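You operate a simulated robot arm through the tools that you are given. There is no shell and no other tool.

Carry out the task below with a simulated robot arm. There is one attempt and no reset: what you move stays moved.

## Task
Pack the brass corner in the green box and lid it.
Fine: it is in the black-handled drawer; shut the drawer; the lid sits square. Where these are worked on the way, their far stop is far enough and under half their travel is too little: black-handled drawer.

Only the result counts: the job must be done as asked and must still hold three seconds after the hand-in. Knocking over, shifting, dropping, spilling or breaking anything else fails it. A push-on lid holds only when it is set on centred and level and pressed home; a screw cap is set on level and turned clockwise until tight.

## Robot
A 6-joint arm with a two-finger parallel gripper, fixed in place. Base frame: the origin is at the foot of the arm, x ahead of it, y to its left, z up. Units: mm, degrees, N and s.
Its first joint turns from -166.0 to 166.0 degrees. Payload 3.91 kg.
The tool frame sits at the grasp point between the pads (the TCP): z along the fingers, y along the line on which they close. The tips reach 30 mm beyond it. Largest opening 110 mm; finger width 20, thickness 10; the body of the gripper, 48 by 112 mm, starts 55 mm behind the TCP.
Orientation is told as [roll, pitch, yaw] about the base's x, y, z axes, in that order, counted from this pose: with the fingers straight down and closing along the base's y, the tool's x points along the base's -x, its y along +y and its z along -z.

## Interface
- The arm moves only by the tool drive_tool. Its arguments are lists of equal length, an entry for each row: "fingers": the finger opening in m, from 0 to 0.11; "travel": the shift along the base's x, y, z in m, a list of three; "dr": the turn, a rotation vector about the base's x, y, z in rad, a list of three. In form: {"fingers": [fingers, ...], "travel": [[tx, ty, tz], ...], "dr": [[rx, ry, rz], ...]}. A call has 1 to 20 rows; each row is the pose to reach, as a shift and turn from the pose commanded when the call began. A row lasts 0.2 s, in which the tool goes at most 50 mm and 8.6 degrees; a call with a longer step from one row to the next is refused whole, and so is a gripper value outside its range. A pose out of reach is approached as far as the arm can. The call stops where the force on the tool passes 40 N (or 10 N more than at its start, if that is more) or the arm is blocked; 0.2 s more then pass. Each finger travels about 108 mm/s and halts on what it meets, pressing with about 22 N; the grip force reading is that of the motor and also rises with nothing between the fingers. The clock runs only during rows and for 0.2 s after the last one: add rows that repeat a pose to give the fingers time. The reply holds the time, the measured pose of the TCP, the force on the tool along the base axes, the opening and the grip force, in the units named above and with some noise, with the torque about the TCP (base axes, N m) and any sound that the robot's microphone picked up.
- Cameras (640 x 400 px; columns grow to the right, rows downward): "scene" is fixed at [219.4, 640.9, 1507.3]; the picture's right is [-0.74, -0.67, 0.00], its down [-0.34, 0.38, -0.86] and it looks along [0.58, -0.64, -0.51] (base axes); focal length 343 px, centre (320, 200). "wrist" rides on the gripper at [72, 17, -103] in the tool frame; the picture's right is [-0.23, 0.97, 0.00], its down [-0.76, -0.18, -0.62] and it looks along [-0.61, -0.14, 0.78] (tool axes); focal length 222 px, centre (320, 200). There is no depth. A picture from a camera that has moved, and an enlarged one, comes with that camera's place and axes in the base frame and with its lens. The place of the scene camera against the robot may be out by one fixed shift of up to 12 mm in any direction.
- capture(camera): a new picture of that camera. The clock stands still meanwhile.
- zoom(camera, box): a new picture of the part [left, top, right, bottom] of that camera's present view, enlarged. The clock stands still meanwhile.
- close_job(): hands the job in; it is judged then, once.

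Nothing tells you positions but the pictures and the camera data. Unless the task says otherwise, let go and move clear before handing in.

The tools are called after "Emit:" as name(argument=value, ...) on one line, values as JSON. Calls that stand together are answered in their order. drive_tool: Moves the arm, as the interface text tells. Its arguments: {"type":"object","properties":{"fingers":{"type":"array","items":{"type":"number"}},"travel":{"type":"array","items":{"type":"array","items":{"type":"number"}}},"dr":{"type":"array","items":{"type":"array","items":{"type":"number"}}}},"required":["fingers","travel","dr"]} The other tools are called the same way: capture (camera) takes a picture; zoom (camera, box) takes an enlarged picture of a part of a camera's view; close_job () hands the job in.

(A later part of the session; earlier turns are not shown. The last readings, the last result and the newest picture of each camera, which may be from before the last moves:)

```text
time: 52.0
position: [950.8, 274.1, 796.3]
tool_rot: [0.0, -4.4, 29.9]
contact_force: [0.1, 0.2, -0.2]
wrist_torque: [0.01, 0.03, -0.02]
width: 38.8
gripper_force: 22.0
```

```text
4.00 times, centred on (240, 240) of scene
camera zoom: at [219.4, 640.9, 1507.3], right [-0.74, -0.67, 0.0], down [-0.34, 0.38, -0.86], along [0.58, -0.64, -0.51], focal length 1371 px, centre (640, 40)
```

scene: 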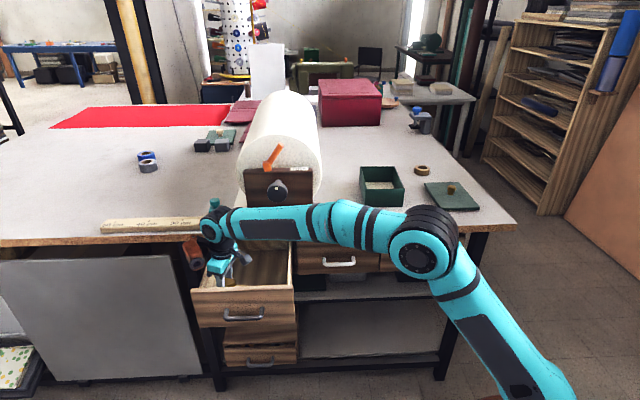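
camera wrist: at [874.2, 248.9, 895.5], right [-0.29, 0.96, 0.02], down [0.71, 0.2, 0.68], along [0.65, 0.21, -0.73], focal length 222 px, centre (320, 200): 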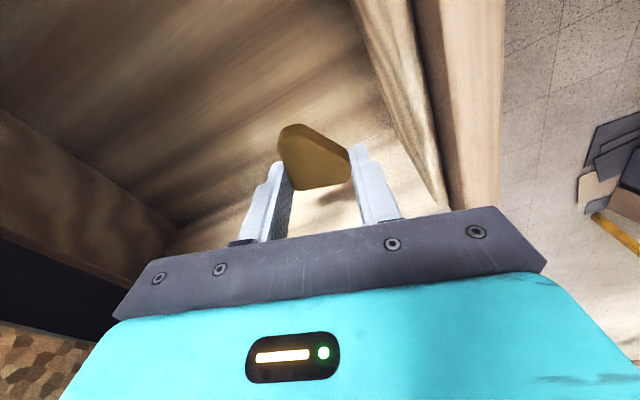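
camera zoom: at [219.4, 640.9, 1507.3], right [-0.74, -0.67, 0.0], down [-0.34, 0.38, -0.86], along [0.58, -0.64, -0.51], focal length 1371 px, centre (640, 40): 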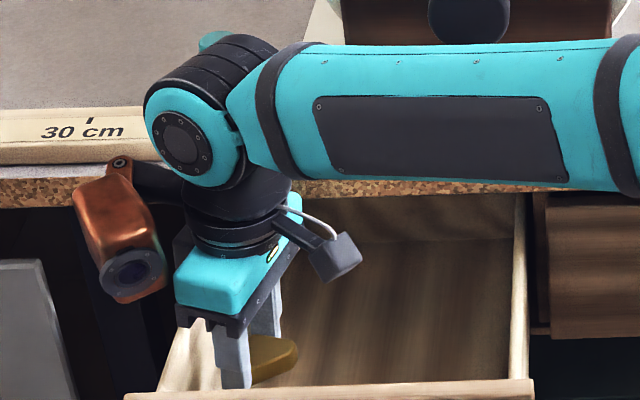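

Free of the edge and the part is still held. I'll go on straight up to about z 1080.

Emit:
drive_tool(fingers=[0.0, 0.0, 0.0, 0.0, 0.0, 0.0, 0.0, 0.0, 0.0, 0.0, 0.0, 0.0, 0.0, 0.0, 0.0, 0.0], travel=[[0, 0, 0.015], [0, 0, 0.03], [0, 0, 0.045], [0, 0, 0.06], [0, 0, 0.075], [0, 0, 0.09], [0, 0, 0.11], [0, 0, 0.13], [0, 0, 0.15], [0, 0, 0.17], [0, 0, 0.19], [0, 0, 0.21], [0, 0, 0.23], [0, 0, 0.25], [0, 0, 0.27], [0, 0, 0.285]], dr=[[0, 0, 0], [0, 0, 0], [0, 0, 0], [0, 0, 0], [0, 0, 0], [0, 0, 0], [0, 0, 0], [0, 0, 0], [0, 0, 0], [0, 0, 0], [0, 0, 0], [0, 0, 0], [0, 0, 0], [0, 0, 0], [0, 0, 0], [0, 0, 0]])

Emit:
capture(camera="wrist")

Emit:
capture(camera="scene")

```text
time: 55.5
position: [949.7, 273.4, 1081.4]
tool_rot: [-0.1, -4.3, 29.8]
contact_force: [-0.1, 0.5, -0.2]
wrist_torque: [-0.02, 0.0, 0.05]
width: 38.9
gripper_force: 21.9
```

```text
taken
camera wrist: at [873.9, 248.8, 1179.6], right [-0.29, 0.96, 0.02], down [0.71, 0.2, 0.68], along [0.65, 0.21, -0.73], focal length 222 px, centre (320, 200)
```

wrist: 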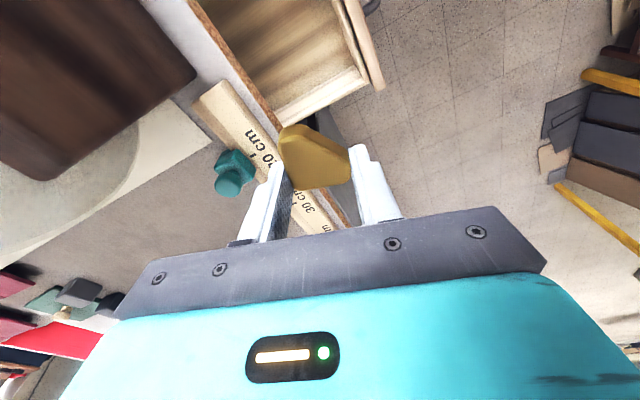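

```text
taken
```

scene: 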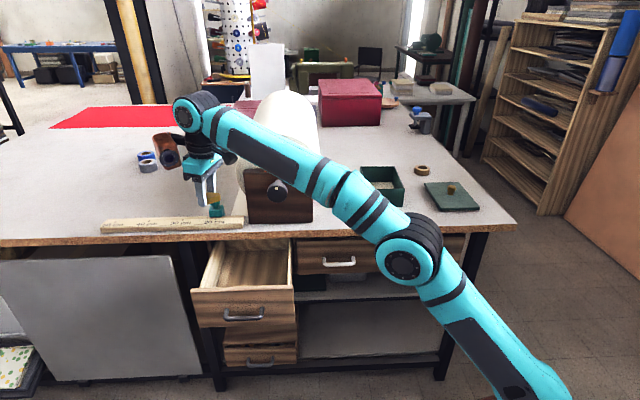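

The part is held, and the drawer and bench are clear. I'll carry it round in front of the wooden block, high above everything, towards the green box.

Emit:
drive_tool(fingers=[0.0, 0.0, 0.0, 0.0, 0.0, 0.0, 0.0, 0.0, 0.0, 0.0, 0.0, 0.0, 0.0, 0.0, 0.0, 0.0, 0.0], travel=[[-0.02, -0.012, 0.01], [-0.05, -0.03, 0.02], [-0.08, -0.05, 0.03], [-0.11, -0.07, 0.039], [-0.14, -0.09, 0.039], [-0.17, -0.11, 0.039], [-0.19, -0.13, 0.039], [-0.2, -0.16, 0.039], [-0.208, -0.195, 0.039], [-0.216, -0.23, 0.039], [-0.222, -0.265, 0.039], [-0.228, -0.3, 0.039], [-0.234, -0.335, 0.039], [-0.24, -0.37, 0.039], [-0.246, -0.4, 0.039], [-0.25, -0.42, 0.039], [-0.25, -0.423, 0.039]], dr=[[0, 0, 0], [0, 0, 0], [0, 0, 0], [0, 0, 0], [0, 0, 0], [0, 0, 0], [0, 0, 0], [0, 0, 0], [0, 0, 0], [0, 0, 0], [0, 0, 0], [0, 0, 0], [0, 0, 0], [0, 0, 0], [0, 0, 0], [0, 0, 0], [0, 0, 0]])

Emit:
capture(camera="wrist")

Emit:
capture(camera="scene")

```text
time: 59.0
position: [702.1, -149.9, 1121.2]
tool_rot: [0.0, -4.4, 29.9]
contact_force: [0.4, 1.6, 0.4]
wrist_torque: [-0.05, 0.01, -0.02]
width: 38.8
gripper_force: 22.0
```

```text
taken
camera wrist: at [624.1, -174.9, 1219.5], right [-0.29, 0.96, 0.02], down [0.71, 0.2, 0.68], along [0.65, 0.21, -0.73], focal length 222 px, centre (320, 200)
```

wrist: 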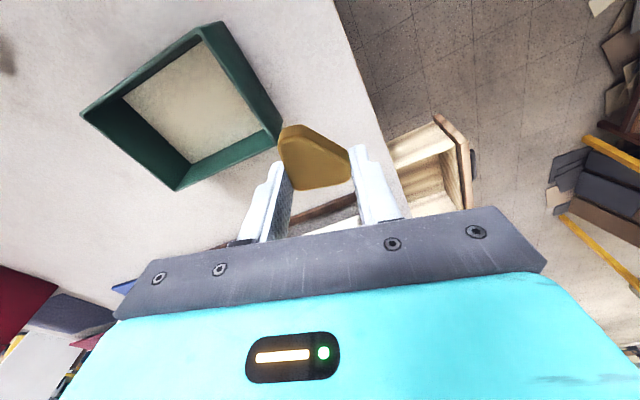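

```text
taken
```

scene: 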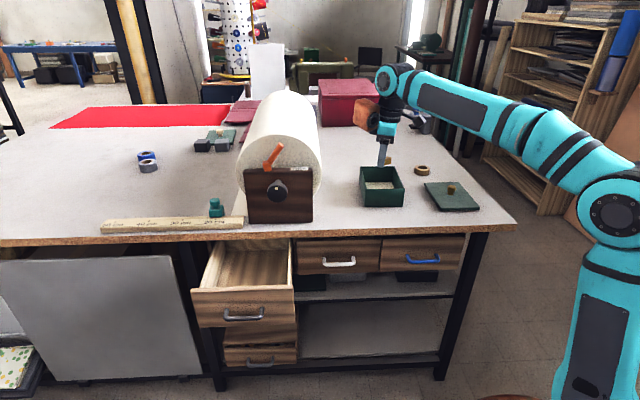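

I have a good view of the empty green box from above. I'll zoom in to fix its place and orientation.

Emit:
zoom(camera="wrist", box=[60, 0, 300, 200])

Emit:
zoom(camera="wrist", box=[60, 60, 220, 200])

Emit:
zoom(camera="wrist", box=[160, 0, 300, 150])

```text
2.00 times, centred on (180, 100) of wrist
camera zoom: at [624.1, -174.9, 1219.5], right [-0.29, 0.96, 0.02], down [0.71, 0.2, 0.68], along [0.65, 0.21, -0.73], focal length 444 px, centre (600, 400)
```

zoom: 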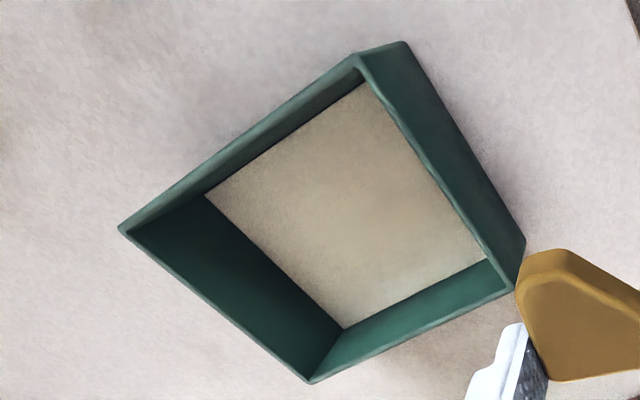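

```text
2.86 times, centred on (140, 130) of wrist
camera zoom: at [624.1, -174.9, 1219.5], right [-0.29, 0.96, 0.02], down [0.71, 0.2, 0.68], along [0.65, 0.21, -0.73], focal length 635 px, centre (834, 400)
```

zoom: 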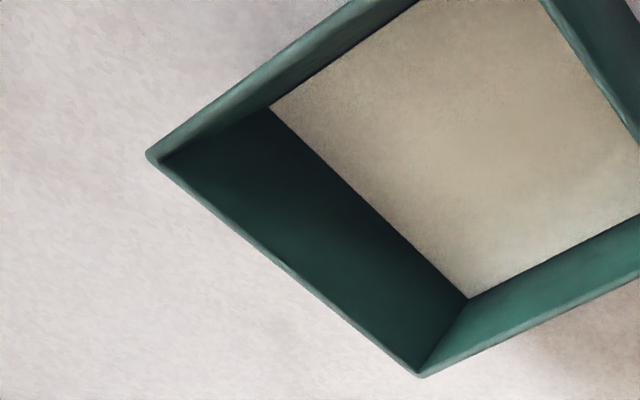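

```text
2.67 times, centred on (230, 75) of wrist
camera zoom: at [624.1, -174.9, 1219.5], right [-0.29, 0.96, 0.02], down [0.71, 0.2, 0.68], along [0.65, 0.21, -0.73], focal length 592 px, centre (560, 533)
```

zoom: 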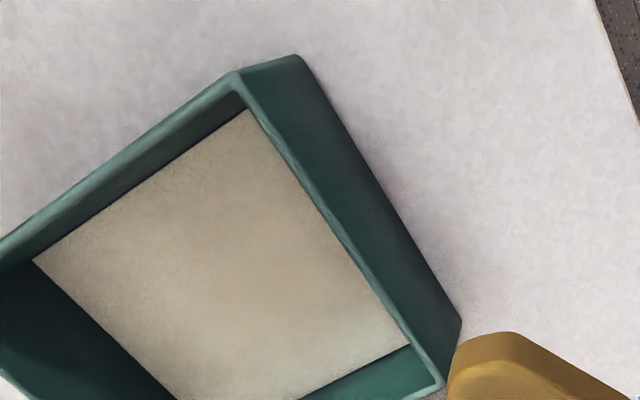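

The box's outer rim is about 131×182 mm, centred near (788,-295), with its top at z≈961 and its axes at 42°. I'll move over the centre, turn to match, and stop just above the rim.

Emit:
drive_tool(fingers=[0.0, 0.0, 0.0, 0.0, 0.0, 0.0, 0.0, 0.0], travel=[[0.014, -0.024, -0.005], [0.028, -0.049, -0.012], [0.042, -0.073, -0.025], [0.056, -0.097, -0.045], [0.07, -0.122, -0.065], [0.084, -0.146, -0.085], [0.084, -0.146, -0.105], [0.084, -0.146, -0.115]], dr=[[0, 0, 0.035], [0, 0, 0.07], [0, 0, 0.105], [0, 0, 0.14], [0, 0, 0.175], [0, 0, 0.211], [0, 0, 0.211], [0, 0, 0.211]])

Emit:
capture(camera="wrist")

Emit:
zoom(camera="scene", box=[310, 120, 470, 220])

```text
time: 60.9
position: [784.6, -297.0, 1005.0]
tool_rot: [0.0, -4.5, 42.1]
contact_force: [-0.2, -0.4, -0.4]
wrist_torque: [0.0, -0.02, 0.01]
width: 38.8
gripper_force: 21.9
```

```text
taken
camera wrist: at [715.5, -336.6, 1104.2], right [-0.48, 0.88, 0.02], down [0.65, 0.34, 0.68], along [0.59, 0.34, -0.73], focal length 222 px, centre (320, 200)
```

wrist: 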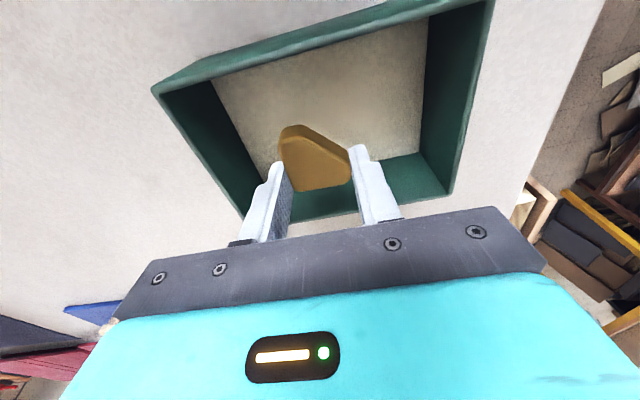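

```text
4.00 times, centred on (390, 170) of scene
camera zoom: at [219.4, 640.9, 1507.3], right [-0.74, -0.67, 0.0], down [-0.34, 0.38, -0.86], along [0.58, -0.64, -0.51], focal length 1371 px, centre (40, 320)
```

zoom: 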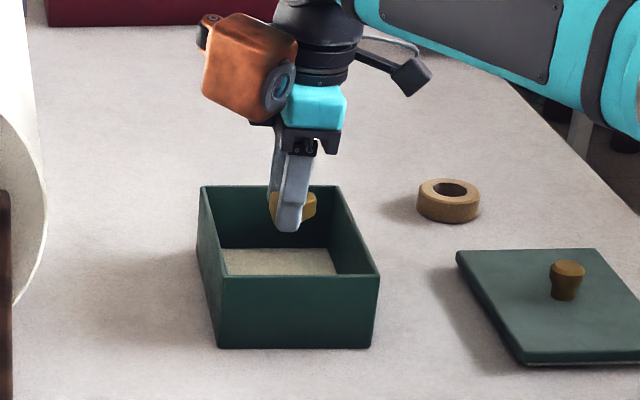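

The part is centred over the box. I'll lower it inside, close to the bottom.

Emit:
drive_tool(fingers=[0.0, 0.0, 0.0, 0.0, 0.0, 0.0, 0.0, 0.0], travel=[[0.001, 0.001, -0.012], [0.001, 0.001, -0.024], [0.001, 0.001, -0.036], [0.001, 0.001, -0.048], [0.001, 0.001, -0.058], [0.001, 0.001, -0.066], [0.001, 0.001, -0.072], [0.001, 0.001, -0.075]], dr=[[0, 0, 0], [0, 0, 0], [0, 0, 0], [0, 0, 0], [0, 0, 0], [0, 0, 0], [0, 0, 0], [0, 0, 0]])

Emit:
capture(camera="wrist")

Emit:
zoom(camera="scene", box=[330, 130, 450, 205])

```text
time: 62.8
position: [786.7, -295.4, 935.1]
tool_rot: [-0.3, -4.7, 42.1]
contact_force: [-0.6, -0.1, 8.9]
wrist_torque: [0.15, 0.16, 0.01]
width: 38.5
gripper_force: 21.8
stopped in row 8: the force on the tool passed its limit at 42 N (the readings are from after the stop); the commanded pose is now the measured one
```

```text
taken
camera wrist: at [715.5, -334.9, 1033.9], right [-0.48, 0.88, 0.01], down [0.64, 0.35, 0.68], along [0.59, 0.34, -0.73], focal length 222 px, centre (320, 200)
```

wrist: 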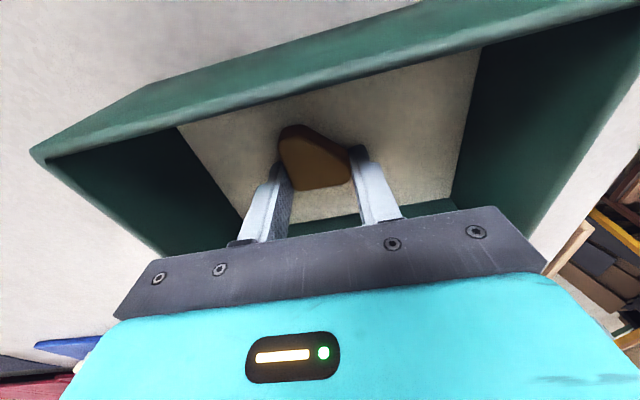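

```text
5.33 times, centred on (390, 168) of scene
camera zoom: at [219.4, 640.9, 1507.3], right [-0.74, -0.67, 0.0], down [-0.34, 0.38, -0.86], along [0.58, -0.64, -0.51], focal length 1828 px, centre (-53, 373)
```

zoom: 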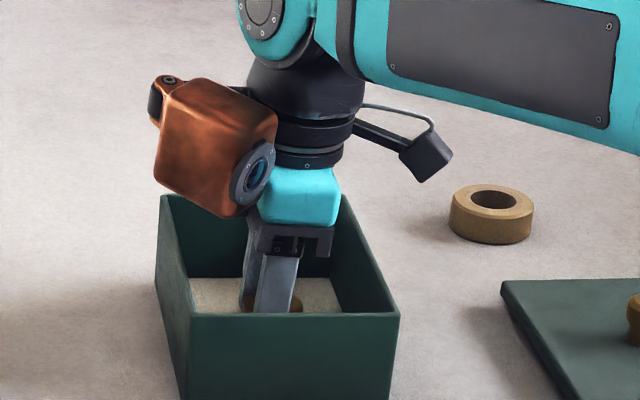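

The part is resting on the box floor (light upward force). I'll open the fingers and rise straight out.

Emit:
drive_tool(fingers=[0.045, 0.055, 0.06, 0.06, 0.06, 0.06, 0.06, 0.06, 0.06, 0.06, 0.06], travel=[[0, 0, 0.001], [0, 0, 0.001], [0, 0, 0.001], [0, 0, 0.005], [0, 0, 0.02], [0, 0, 0.035], [0, 0, 0.05], [0, 0, 0.07], [0, 0, 0.09], [0, 0, 0.11], [0, 0, 0.13]], dr=[[0, 0, 0], [0, 0, 0], [0, 0, 0], [0, 0, 0], [0, 0, 0], [0, 0, 0], [0, 0, 0], [0, 0, 0], [0, 0, 0], [0, 0, 0], [0, 0, 0]])

Emit:
capture(camera="wrist")

Emit:
capture(camera="scene")

```text
time: 65.2
position: [785.7, -295.7, 1065.1]
tool_rot: [-0.2, -4.6, 42.0]
contact_force: [0.3, -0.2, -0.1]
wrist_torque: [0.02, -0.02, 0.0]
width: 60.1
gripper_force: 0.0
```

```text
taken
camera wrist: at [715.8, -335.4, 1163.5], right [-0.48, 0.88, 0.01], down [0.64, 0.34, 0.68], along [0.59, 0.34, -0.73], focal length 222 px, centre (320, 200)
```

wrist: 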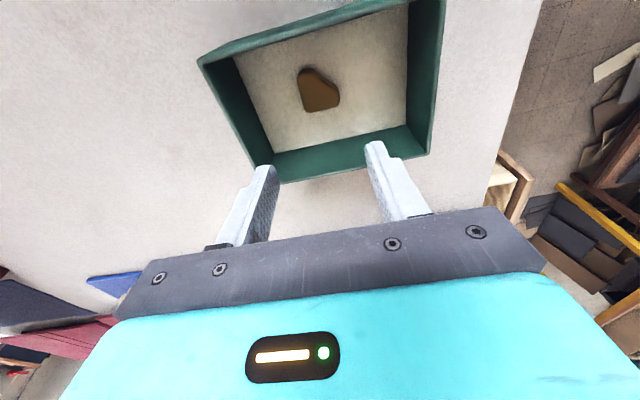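

```text
taken
```

scene: 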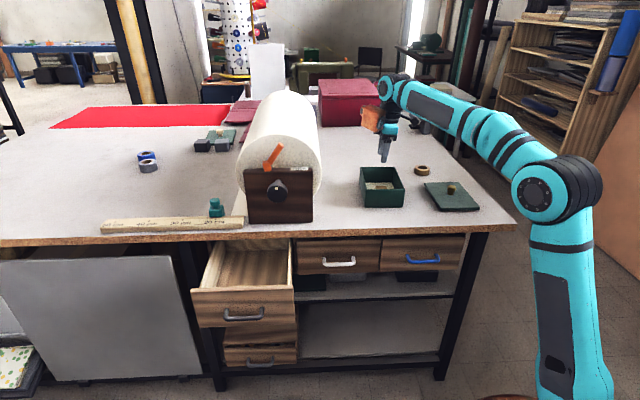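

The brass corner lies in the green box. Next is the lid: I'll level the tool and move back over towards it for a square look from above.

Emit:
drive_tool(fingers=[0.06, 0.06, 0.06], travel=[[0, 0, 0.015], [0, 0, 0.03], [0, 0, 0.045]], dr=[[-0.018, 0.02, 0], [-0.036, 0.04, 0], [-0.0537, 0.0597, 0]])

Emit:
capture(camera="wrist")

Emit:
zoom(camera="wrist", box=[190, 0, 450, 170])

```text
time: 66.0
position: [787.8, -295.7, 1110.3]
tool_rot: [-0.3, 0.0, 42.0]
contact_force: [0.4, 0.0, 1.1]
wrist_torque: [-0.03, 0.0, -0.01]
width: 60.1
gripper_force: 0.0
```

```text
taken
camera wrist: at [722.0, -329.7, 1214.7], right [-0.48, 0.88, -0.01], down [0.68, 0.38, 0.62], along [0.55, 0.3, -0.78], focal length 222 px, centre (320, 200)
```

wrist: 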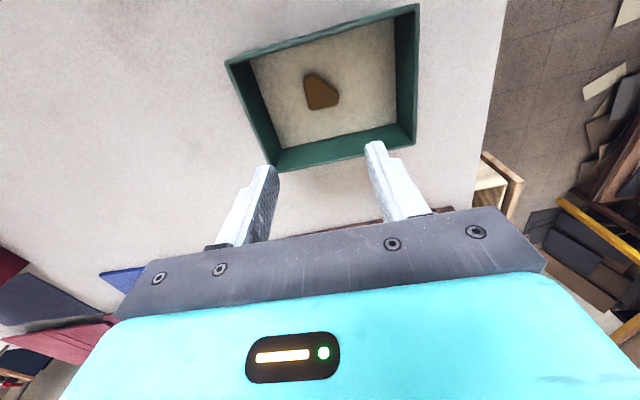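

```text
2.35 times, centred on (320, 85) of wrist
camera zoom: at [722.0, -329.7, 1214.7], right [-0.48, 0.88, -0.01], down [0.68, 0.38, 0.62], along [0.55, 0.3, -0.78], focal length 523 px, centre (320, 471)
```

zoom: 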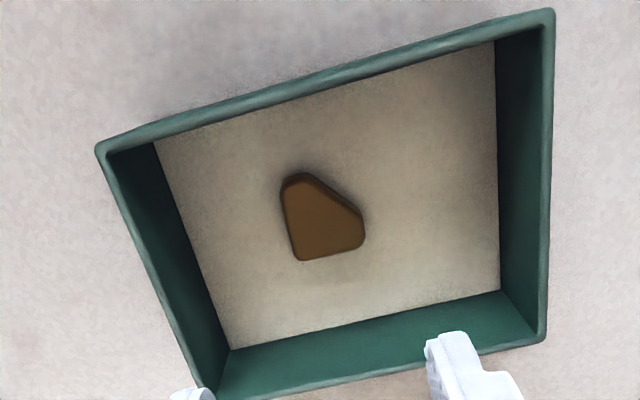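

The brass corner is in the box. Several views now agree: bench top at z≈901, box rim at z≈974, box centre about (779,-288), turned 42°. Next I'll move over to view the lid.

Emit:
drive_tool(fingers=[0.06, 0.06, 0.06, 0.06, 0.06, 0.06, 0.06, 0.06, 0.06, 0.06], travel=[[-0.03, -0.008, 0.005], [-0.06, -0.016, 0.01], [-0.09, -0.024, 0.015], [-0.12, -0.033, 0.02], [-0.15, -0.041, 0.02], [-0.18, -0.05, 0.02], [-0.21, -0.058, 0.02], [-0.24, -0.066, 0.02], [-0.27, -0.075, 0.02], [-0.301, -0.083, 0.02]], dr=[[0, 0, -0.117], [0, 0, -0.234], [0, 0, -0.351], [0, 0, -0.468], [0, 0, -0.585], [0, 0, -0.701], [0, 0, -0.818], [0, 0, -0.935], [0, 0, -1.052], [0, 0, -1.169]])

Emit:
capture(camera="wrist")

Emit:
zoom(camera="wrist", box=[190, 20, 450, 190])

```text
time: 68.2
position: [485.9, -378.6, 1131.0]
tool_rot: [-0.3, 0.2, -25.1]
contact_force: [0.7, 0.3, -0.7]
wrist_torque: [0.03, 0.04, -0.01]
width: 60.3
gripper_force: 0.0
```

```text
taken
camera wrist: at [428.4, -331.3, 1234.1], right [0.62, 0.79, -0.01], down [0.62, -0.48, 0.62], along [0.49, -0.39, -0.78], focal length 222 px, centre (320, 200)
```

wrist: 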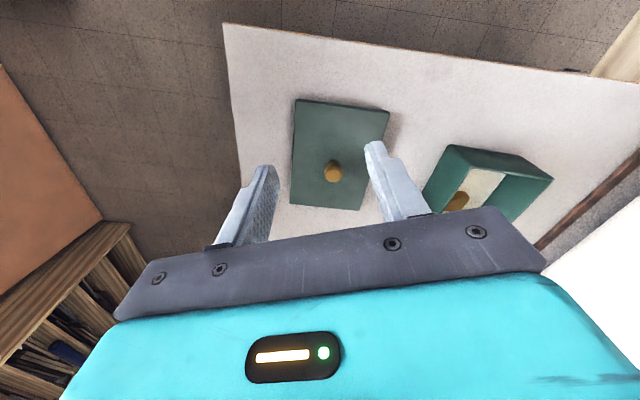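

```text
2.35 times, centred on (320, 105) of wrist
camera zoom: at [428.4, -331.3, 1234.1], right [0.62, 0.79, -0.01], down [0.62, -0.48, 0.62], along [0.49, -0.39, -0.78], focal length 523 px, centre (320, 424)
```

zoom: 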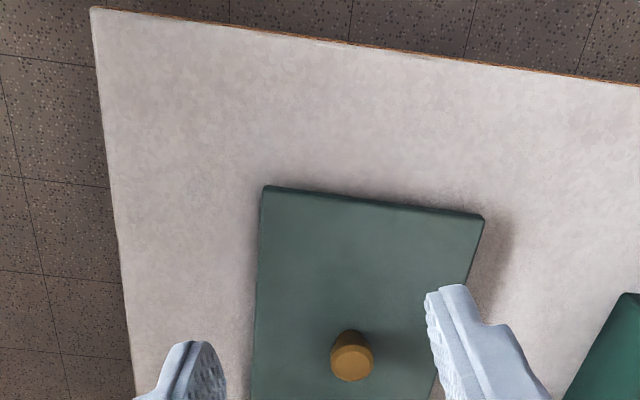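

The lid with its brass knob is in view. I'll zoom for its corners and the knob.

Emit:
zoom(camera="wrist", box=[280, 85, 400, 160])

Emit:
zoom(camera="wrist", box=[270, 145, 390, 220])

```text
5.33 times, centred on (340, 122) of wrist
camera zoom: at [428.4, -331.3, 1234.1], right [0.62, 0.79, -0.01], down [0.62, -0.48, 0.62], along [0.49, -0.39, -0.78], focal length 1185 px, centre (213, 613)
```

zoom: 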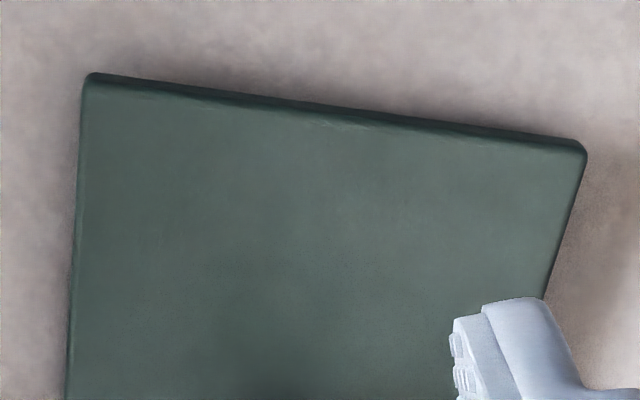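

```text
5.33 times, centred on (330, 182) of wrist
camera zoom: at [428.4, -331.3, 1234.1], right [0.62, 0.79, -0.01], down [0.62, -0.48, 0.62], along [0.49, -0.39, -0.78], focal length 1185 px, centre (267, 293)
```

zoom: 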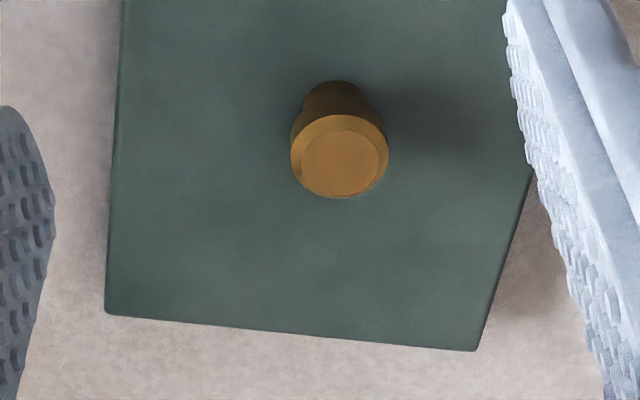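

The lid is about 131×184 mm, centred near (586,-429) with the knob at its centre, and turned about 44°. The box is at about 42°. I'll move to a measuring pose over the lid at yaw 44, then take the same relative view over the box so that calibration errors cancel.

Emit:
drive_tool(fingers=[0.08, 0.1, 0.11, 0.11, 0.11, 0.11, 0.11, 0.11, 0.11, 0.11], travel=[[0.0096, -0.0063, 0], [0.0192, -0.0125, 0], [0.0288, -0.0188, 0], [0.0384, -0.025, -0.005], [0.048, -0.0313, -0.01], [0.0576, -0.0376, -0.015], [0.0672, -0.0438, -0.02], [0.0768, -0.0501, -0.025], [0.0864, -0.0563, -0.029], [0.096, -0.0626, -0.029]], dr=[[0, 0, 0.1204], [0, 0, 0.2409], [0, 0, 0.3613], [0, 0, 0.4817], [0, 0, 0.6022], [0, 0, 0.7226], [0, 0, 0.843], [0, 0, 0.9634], [0, 0, 1.0839], [0, 0, 1.2043]])

Emit:
drive_tool(fingers=[0.11], travel=[[0, 0, 0]], dr=[[0.0034, 0.0033, 0]])

Emit:
drive_tool(fingers=[0.11], travel=[[0, 0, 0]], dr=[[0, 0, 0]])

Emit:
capture(camera="wrist")

```text
time: 70.4
position: [581.8, -440.6, 1100.3]
tool_rot: [-0.3, 0.1, 44.1]
contact_force: [0.5, -0.4, -0.3]
wrist_torque: [0.01, 0.02, -0.02]
width: 109.9
gripper_force: 0.0
```

```text
time: 70.8
position: [581.0, -440.5, 1101.0]
tool_rot: [0.0, 0.1, 44.0]
contact_force: [0.6, 0.6, 0.5]
wrist_torque: [0.04, 0.02, 0.04]
width: 109.8
gripper_force: 0.0
```

```text
time: 71.2
position: [582.2, -439.8, 1099.8]
tool_rot: [0.0, 0.1, 44.0]
contact_force: [0.3, -0.1, -0.7]
wrist_torque: [0.0, 0.0, 0.02]
width: 109.8
gripper_force: 0.0
```

```text
taken
camera wrist: at [518.5, -477.9, 1205.0], right [-0.51, 0.86, 0.0], down [0.67, 0.4, 0.62], along [0.53, 0.32, -0.78], focal length 222 px, centre (320, 200)
```

wrist: 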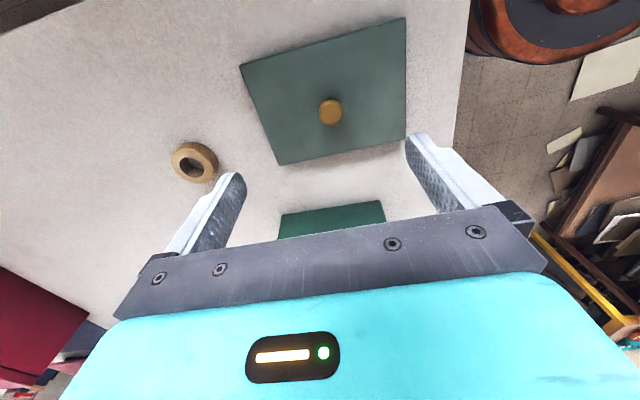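

The lid is fully in view. I'll zoom for accurate corners.

Emit:
zoom(camera="wrist", box=[230, 10, 330, 72])

Emit:
zoom(camera="wrist", box=[320, 5, 420, 67])

Emit:
zoom(camera="wrist", box=[250, 110, 350, 172])

Emit:
zoom(camera="wrist", box=[320, 85, 420, 147])

```text
6.40 times, centred on (280, 41) of wrist
camera zoom: at [518.5, -477.9, 1205.0], right [-0.51, 0.86, 0.0], down [0.67, 0.4, 0.62], along [0.53, 0.32, -0.78], focal length 1422 px, centre (576, 1218)
```

zoom: 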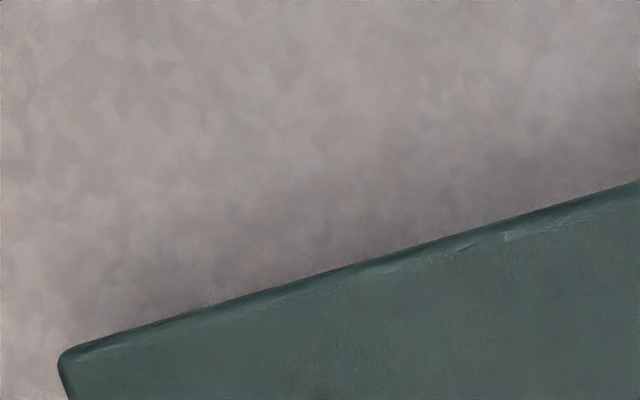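

```text
6.40 times, centred on (370, 36) of wrist
camera zoom: at [518.5, -477.9, 1205.0], right [-0.51, 0.86, 0.0], down [0.67, 0.4, 0.62], along [0.53, 0.32, -0.78], focal length 1422 px, centre (0, 1250)
```

zoom: 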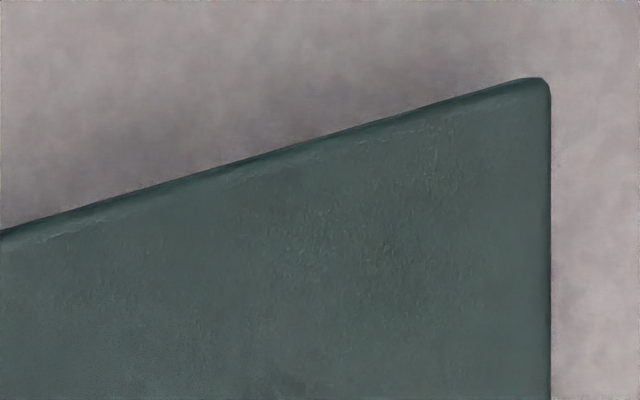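

```text
6.40 times, centred on (300, 141) of wrist
camera zoom: at [518.5, -477.9, 1205.0], right [-0.51, 0.86, 0.0], down [0.67, 0.4, 0.62], along [0.53, 0.32, -0.78], focal length 1422 px, centre (448, 578)
```

zoom: 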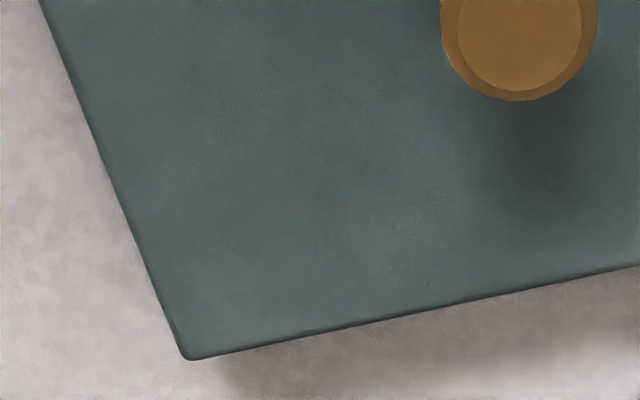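

```text
6.40 times, centred on (370, 116) of wrist
camera zoom: at [518.5, -477.9, 1205.0], right [-0.51, 0.86, 0.0], down [0.67, 0.4, 0.62], along [0.53, 0.32, -0.78], focal length 1422 px, centre (0, 738)
```

zoom: 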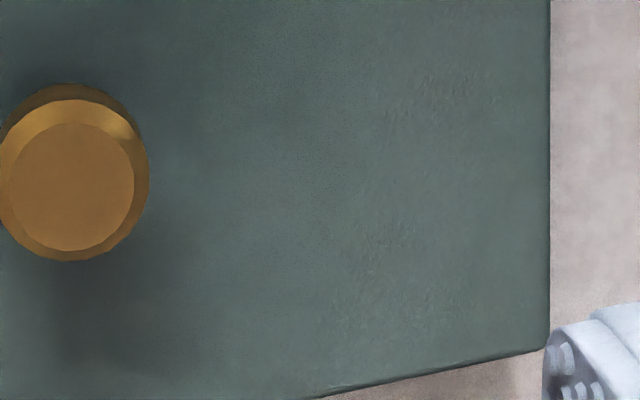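

The lid's centre is measured at about (582,-425) and its angle at 44.0°. Now the same relative view over the box, with yaw 42.

Emit:
drive_tool(fingers=[0.11, 0.11, 0.11, 0.11, 0.11, 0.11, 0.11, 0.11], travel=[[0.01, 0.007, 0.03], [0.035, 0.025, 0.06], [0.065, 0.045, 0.06], [0.095, 0.066, 0.06], [0.125, 0.087, 0.06], [0.155, 0.108, 0.06], [0.18, 0.126, 0.06], [0.197, 0.1375, 0.06]], dr=[[0, 0, -0.005], [0, 0, -0.01], [0, 0, -0.015], [0, 0, -0.02], [0, 0, -0.025], [0, 0, -0.03], [0, 0, -0.035], [0, 0, -0.035]])

Emit:
drive_tool(fingers=[0.11], travel=[[0, 0, 0]], dr=[[0, 0, 0]])

Emit:
capture(camera="wrist")

Emit:
zoom(camera="wrist", box=[230, 10, 330, 72])

Emit:
zoom(camera="wrist", box=[320, 5, 420, 67])

Emit:
zoom(camera="wrist", box=[250, 110, 350, 172])

Emit:
zoom(camera="wrist", box=[320, 85, 420, 147])

```text
time: 73.0
position: [778.3, -303.4, 1160.9]
tool_rot: [-0.2, 0.0, 41.9]
contact_force: [-0.8, -0.5, 0.5]
wrist_torque: [0.02, -0.04, -0.01]
width: 109.9
gripper_force: 0.1
```

```text
time: 73.4
position: [779.5, -304.1, 1160.8]
tool_rot: [0.0, 0.1, 42.0]
contact_force: [-0.1, -0.1, -0.1]
wrist_torque: [0.02, 0.03, 0.03]
width: 109.9
gripper_force: 0.0
```

```text
taken
camera wrist: at [714.1, -338.4, 1264.8], right [-0.48, 0.88, 0.0], down [0.69, 0.38, 0.62], along [0.55, 0.3, -0.78], focal length 222 px, centre (320, 200)
```

wrist: 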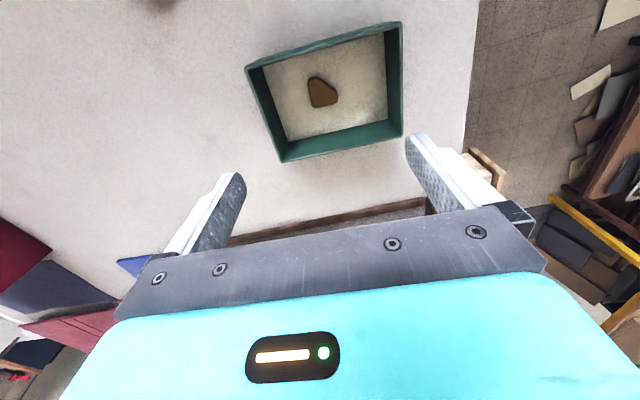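

```text
6.40 times, centred on (280, 41) of wrist
camera zoom: at [714.1, -338.4, 1264.8], right [-0.48, 0.88, 0.0], down [0.69, 0.38, 0.62], along [0.55, 0.3, -0.78], focal length 1422 px, centre (576, 1218)
```

zoom: 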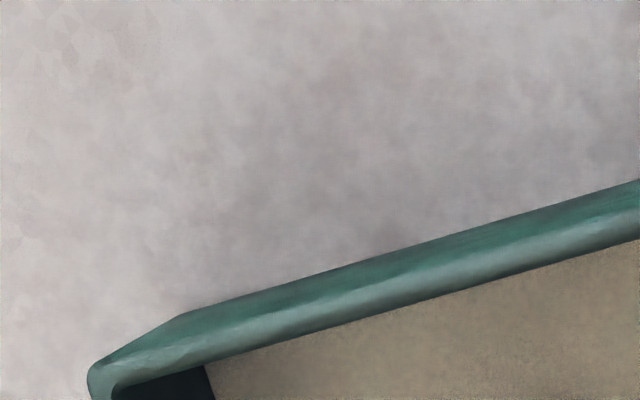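

```text
6.40 times, centred on (370, 36) of wrist
camera zoom: at [714.1, -338.4, 1264.8], right [-0.48, 0.88, 0.0], down [0.69, 0.38, 0.62], along [0.55, 0.3, -0.78], focal length 1422 px, centre (0, 1250)
```

zoom: 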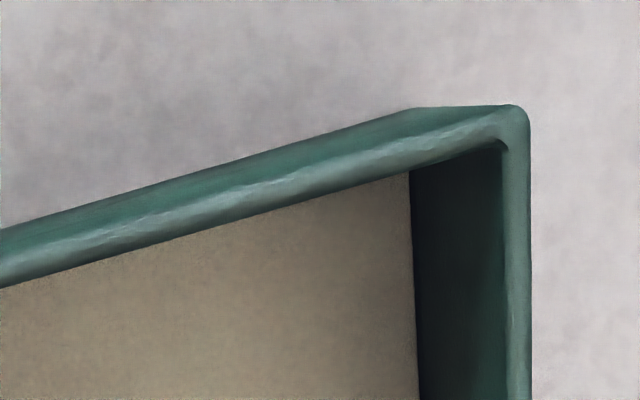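

```text
6.40 times, centred on (300, 141) of wrist
camera zoom: at [714.1, -338.4, 1264.8], right [-0.48, 0.88, 0.0], down [0.69, 0.38, 0.62], along [0.55, 0.3, -0.78], focal length 1422 px, centre (448, 578)
```

zoom: 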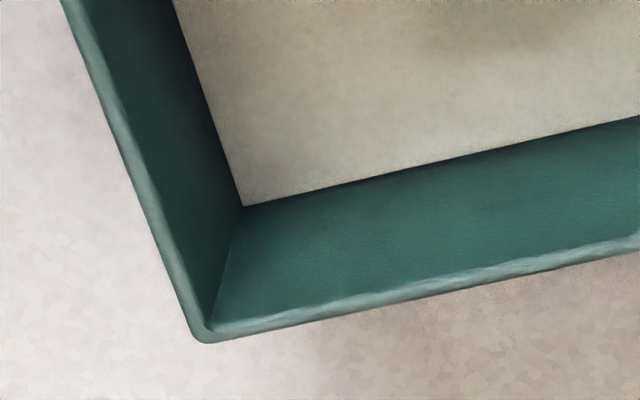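

```text
6.40 times, centred on (370, 116) of wrist
camera zoom: at [714.1, -338.4, 1264.8], right [-0.48, 0.88, 0.0], down [0.69, 0.38, 0.62], along [0.55, 0.3, -0.78], focal length 1422 px, centre (0, 738)
```

zoom: 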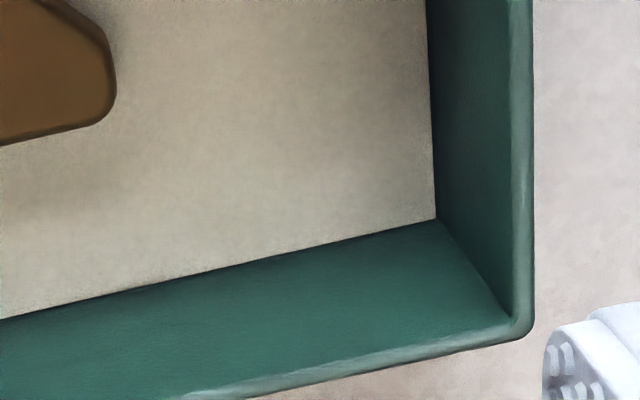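

Both views match almost exactly. The lid overhangs the box by about 3 mm all round, and moving lid centre onto box centre means a shift of roughly (197.5,137.5) with a -2° turn. I'll go over the knob at yaw -46 for a first centring squeeze.

Emit:
drive_tool(fingers=[0.1, 0.09, 0.08, 0.07, 0.065, 0.06, 0.06, 0.06, 0.06, 0.06, 0.06, 0.06, 0.06], travel=[[-0.0165, -0.0101, 0], [-0.033, -0.0202, 0], [-0.0495, -0.0303, 0], [-0.066, -0.0405, 0], [-0.0825, -0.0506, 0], [-0.099, -0.0607, -0.01], [-0.1155, -0.0708, -0.02], [-0.132, -0.0809, -0.035], [-0.1485, -0.091, -0.055], [-0.165, -0.1012, -0.08], [-0.1815, -0.1113, -0.11], [-0.198, -0.1214, -0.135], [-0.198, -0.1214, -0.15]], dr=[[0, 0, -0.128], [0, 0, -0.256], [0, 0, -0.384], [0, 0, -0.512], [0, 0, -0.64], [0, 0, -0.768], [0, 0, -0.896], [0, 0, -1.024], [0, 0, -1.152], [0, 0, -1.28], [0, 0, -1.408], [0, 0, -1.536], [0, 0, -1.536]])

Emit:
capture(camera="wrist")

Emit:
zoom(camera="scene", box=[380, 130, 520, 217])

```text
time: 76.2
position: [580.4, -424.9, 1012.0]
tool_rot: [0.1, 0.0, -46.1]
contact_force: [-0.6, 0.0, -0.4]
wrist_torque: [0.01, -0.02, 0.02]
width: 60.0
gripper_force: 0.1
```

```text
taken
camera wrist: at [543.2, -360.2, 1115.3], right [0.86, 0.51, 0.0], down [0.4, -0.67, 0.62], along [0.32, -0.54, -0.78], focal length 222 px, centre (320, 200)
```

wrist: 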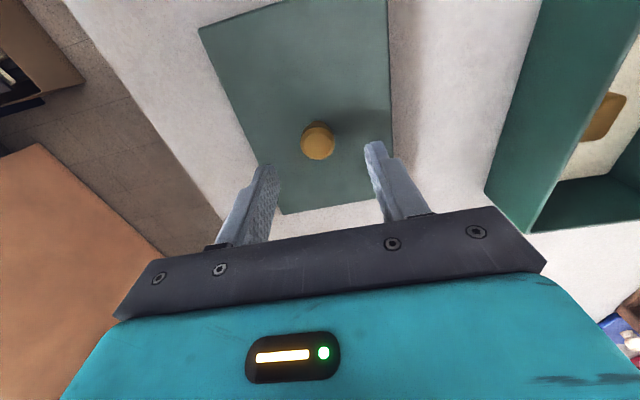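

```text
4.57 times, centred on (450, 174) of scene
camera zoom: at [219.4, 640.9, 1507.3], right [-0.74, -0.67, 0.0], down [-0.34, 0.38, -0.86], along [0.58, -0.64, -0.51], focal length 1567 px, centre (-274, 321)
```

zoom: 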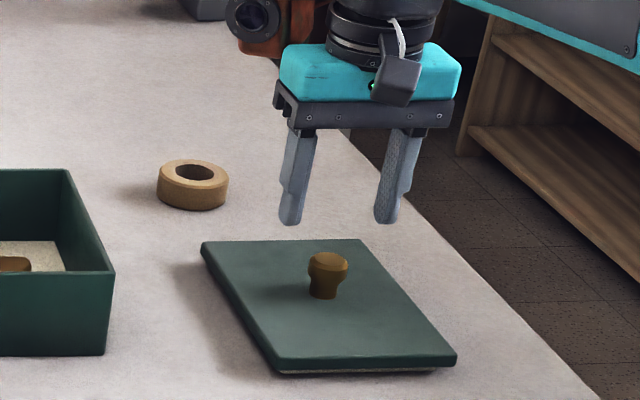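

I'm directly over the knob. I'll descend around it.

Emit:
drive_tool(fingers=[0.06, 0.06, 0.06, 0.06, 0.06, 0.06], travel=[[0, 0, -0.012], [0, 0, -0.024], [0, 0, -0.036], [0, 0, -0.046], [0, 0, -0.053], [0, 0, -0.057]], dr=[[0, 0, 0], [0, 0, 0], [0, 0, 0], [0, 0, 0], [0, 0, 0], [0, 0, 0]])

Emit:
zoom(camera="wrist", box=[220, 90, 440, 228])

Emit:
zoom(camera="scene", box=[400, 150, 500, 212])

```text
time: 77.6
position: [580.6, -424.1, 954.5]
tool_rot: [0.1, 0.2, -46.0]
contact_force: [-0.4, 0.1, -0.5]
wrist_torque: [0.0, -0.01, 0.01]
width: 60.0
gripper_force: 0.1
```

```text
2.90 times, centred on (330, 159) of wrist
camera zoom: at [543.2, -359.9, 1058.6], right [0.86, 0.51, 0.0], down [0.4, -0.67, 0.62], along [0.32, -0.53, -0.78], focal length 644 px, centre (291, 319)
```

zoom: 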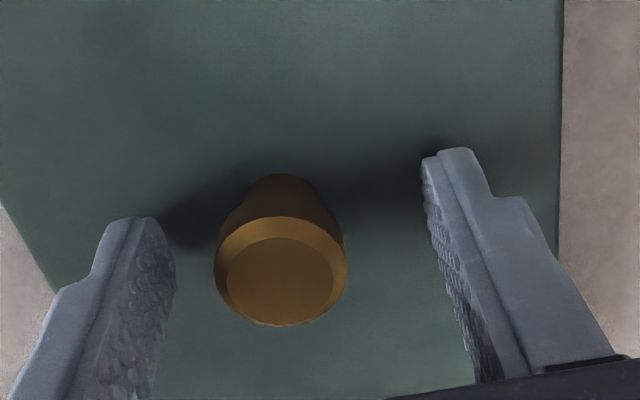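

```text
6.40 times, centred on (450, 181) of scene
camera zoom: at [219.4, 640.9, 1507.3], right [-0.74, -0.67, 0.0], down [-0.34, 0.38, -0.86], along [0.58, -0.64, -0.51], focal length 2194 px, centre (-512, 322)
```

zoom: 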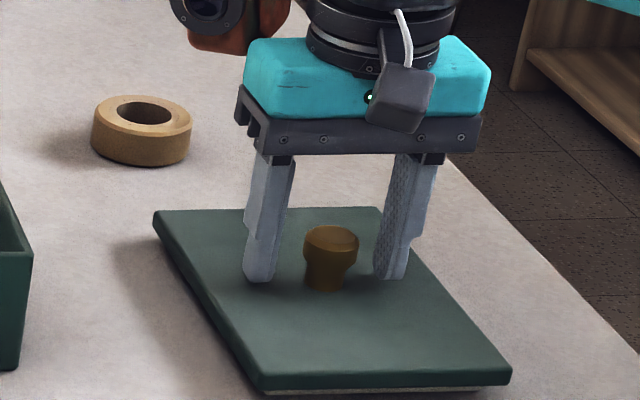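

The fingers straddle the knob. I'll feel down gently in small steps for the lid's top surface so I know its height.

Emit:
drive_tool(fingers=[0.06, 0.06], travel=[[0, 0, -0.002], [0, 0, -0.004]], dr=[[0, 0, 0], [0, 0, 0]])

Emit:
drive_tool(fingers=[0.06, 0.06], travel=[[0, 0, -0.0015], [0, 0, -0.003]], dr=[[0, 0, 0], [0, 0, 0]])

```text
time: 78.2
position: [579.5, -424.4, 949.3]
tool_rot: [0.0, 0.0, -46.1]
contact_force: [-0.3, 0.1, -0.1]
wrist_torque: [0.03, -0.02, 0.03]
width: 59.8
gripper_force: 0.0
```

```text
time: 78.8
position: [580.2, -423.8, 950.0]
tool_rot: [0.0, -0.2, -46.1]
contact_force: [6.2, -4.4, 37.1]
wrist_torque: [-0.11, -0.09, -0.02]
width: 60.0
gripper_force: 0.1
```

I touched the lid top with the tips at z≈919.5. I'll raise 3 mm and make the first centring squeeze on the knob.

Emit:
drive_tool(fingers=[0.06, 0.06, 0.05, 0.04, 0.03, 0.025, 0.02, 0.02], travel=[[0, 0, 0.003], [0, 0, 0.005], [0, 0, 0.005], [0, 0, 0.005], [0, 0, 0.005], [0, 0, 0.005], [0, 0, 0.005], [0, 0, 0.005]], dr=[[0, 0, 0], [0, 0, 0], [0, 0, 0], [0, 0, 0], [0, 0, 0], [0, 0, 0], [0, 0, 0], [0, 0, 0]])

Emit:
zoom(camera="wrist", box=[220, 90, 440, 228])

Emit:
capture(camera="wrist")

```text
time: 80.6
position: [580.3, -424.3, 952.4]
tool_rot: [0.0, 0.1, -45.9]
contact_force: [-0.2, 0.5, -0.2]
wrist_torque: [-0.01, 0.0, -0.01]
width: 25.0
gripper_force: 22.4
```

```text
2.90 times, centred on (330, 159) of wrist
camera zoom: at [543.1, -359.9, 1056.4], right [0.86, 0.51, 0.0], down [0.4, -0.67, 0.62], along [0.32, -0.53, -0.78], focal length 644 px, centre (291, 319)
```

zoom: 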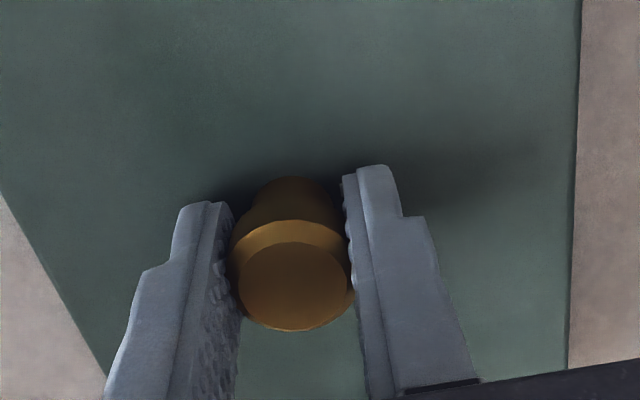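

```text
taken
camera wrist: at [543.1, -359.9, 1056.4], right [0.86, 0.51, 0.0], down [0.4, -0.67, 0.62], along [0.32, -0.53, -0.78], focal length 222 px, centre (320, 200)
```

wrist: 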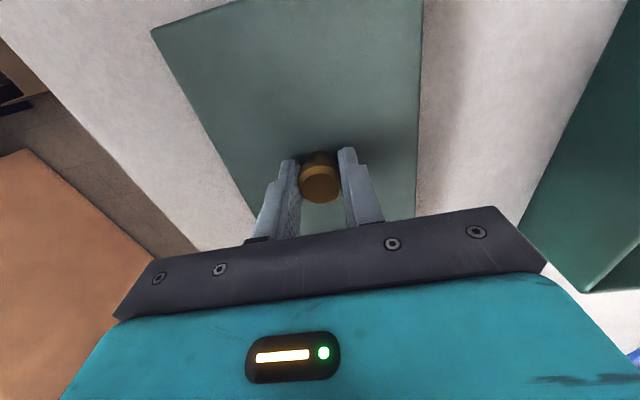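

The knob is 25 mm wide and the squeeze centred it along that axis. I'll open, turn 90° in place, and squeeze along the other axis.

Emit:
drive_tool(fingers=[0.04, 0.055, 0.06, 0.06, 0.06, 0.06, 0.06, 0.06, 0.06, 0.06, 0.06, 0.06, 0.06, 0.06, 0.06, 0.06, 0.06], travel=[[0, 0, 0], [0, 0, 0], [0, 0, 0], [0, 0, 0.01], [0, 0, 0.015], [0, 0, 0.015], [0, 0, 0.015], [0, 0, 0.015], [0, 0, 0.015], [0, 0, 0.015], [0, 0, 0.015], [0, 0, 0.015], [0, 0, 0.015], [0, 0, 0.015], [0, 0, 0.015], [0, 0, 0.015], [0, 0, 0.015]], dr=[[0, 0, 0], [0, 0, 0], [0, 0, 0], [0, 0, 0], [0, 0, 0.1309], [0, 0, 0.2618], [0, 0, 0.3927], [0, 0, 0.5236], [0, 0, 0.6545], [0, 0, 0.7854], [0, 0, 0.9163], [0, 0, 1.0472], [0, 0, 1.1781], [0, 0, 1.309], [0, 0, 1.4399], [0, 0, 1.5708], [0, 0, 1.5708]])

Emit:
drive_tool(fingers=[0.06], travel=[[0, 0, 0]], dr=[[0, 0, 0]])

Emit:
zoom(camera="wrist", box=[220, 90, 440, 228])

Emit:
capture(camera="wrist")

```text
time: 84.2
position: [580.2, -424.9, 966.1]
tool_rot: [0.1, 0.1, 44.1]
contact_force: [0.0, 0.9, 0.7]
wrist_torque: [0.0, 0.01, 0.01]
width: 60.0
gripper_force: 0.1
```

```text
time: 84.6
position: [581.3, -424.6, 967.1]
tool_rot: [0.0, 0.1, 43.9]
contact_force: [0.3, -0.6, 0.2]
wrist_torque: [0.01, 0.02, -0.01]
width: 60.2
gripper_force: 0.0
```

```text
2.90 times, centred on (330, 159) of wrist
camera zoom: at [517.7, -461.9, 1071.3], right [-0.51, 0.86, 0.0], down [0.67, 0.4, 0.62], along [0.53, 0.32, -0.78], focal length 644 px, centre (291, 319)
```

zoom: 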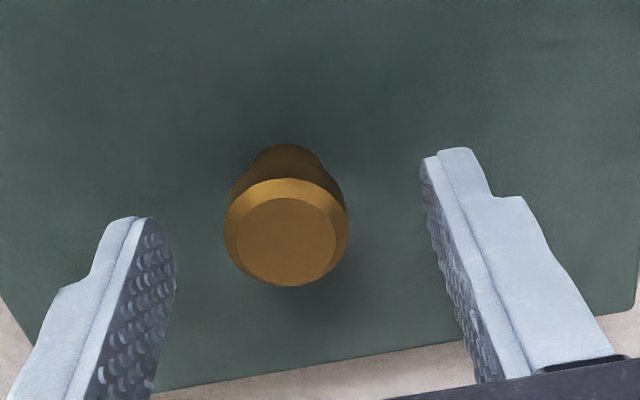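

```text
taken
camera wrist: at [517.7, -461.9, 1071.3], right [-0.51, 0.86, 0.0], down [0.67, 0.4, 0.62], along [0.53, 0.32, -0.78], focal length 222 px, centre (320, 200)
```

wrist: 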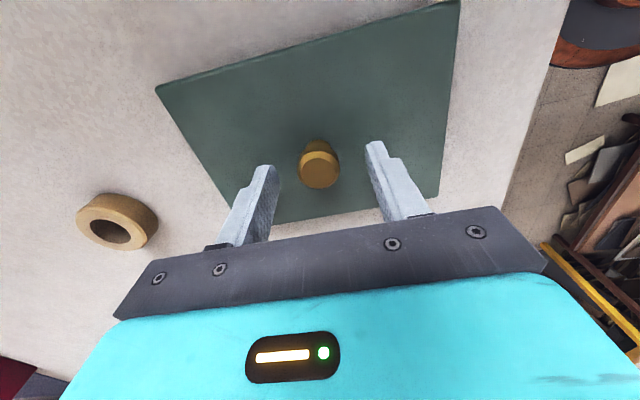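

Centred so far. I'll lower and make the second squeeze, which becomes the lifting grip.

Emit:
drive_tool(fingers=[0.06, 0.06, 0.06, 0.05, 0.04, 0.03, 0.02, 0.01, 0.0, 0.0], travel=[[0, 0, -0.007], [0, 0, -0.0135], [0, 0, -0.0135], [0, 0, -0.0135], [0, 0, -0.0135], [0, 0, -0.0135], [0, 0, -0.0135], [0, 0, -0.0135], [0, 0, -0.0135], [0, 0, -0.0135]], dr=[[0, 0, 0], [0, 0, 0], [0, 0, 0], [0, 0, 0], [0, 0, 0], [0, 0, 0], [0, 0, 0], [0, 0, 0], [0, 0, 0], [0, 0, 0]])

Emit:
zoom(camera="wrist", box=[220, 90, 440, 228])

Emit:
capture(camera="wrist")

```text
time: 86.8
position: [580.6, -425.2, 953.1]
tool_rot: [0.0, 0.1, 44.1]
contact_force: [1.2, -0.5, 2.5]
wrist_torque: [0.21, 0.21, -0.01]
width: 25.2
gripper_force: 22.0
```

```text
2.90 times, centred on (330, 159) of wrist
camera zoom: at [517.3, -461.8, 1058.1], right [-0.51, 0.86, 0.0], down [0.67, 0.4, 0.62], along [0.53, 0.32, -0.78], focal length 644 px, centre (291, 319)
```

zoom: 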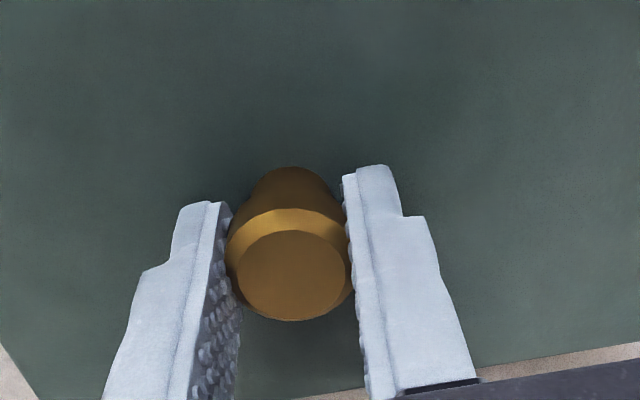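

```text
taken
camera wrist: at [517.3, -461.8, 1058.1], right [-0.51, 0.86, 0.0], down [0.67, 0.4, 0.62], along [0.53, 0.32, -0.78], focal length 222 px, centre (320, 200)
```

wrist: 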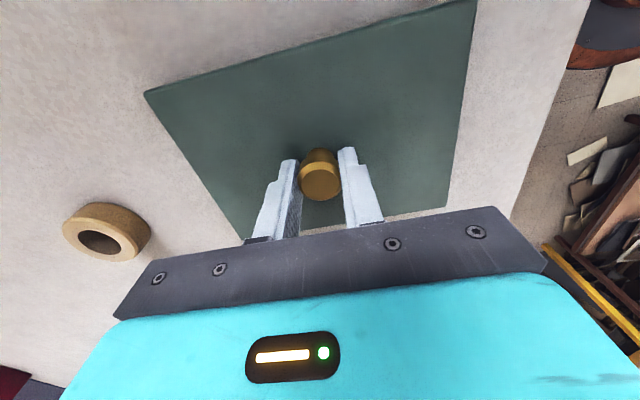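

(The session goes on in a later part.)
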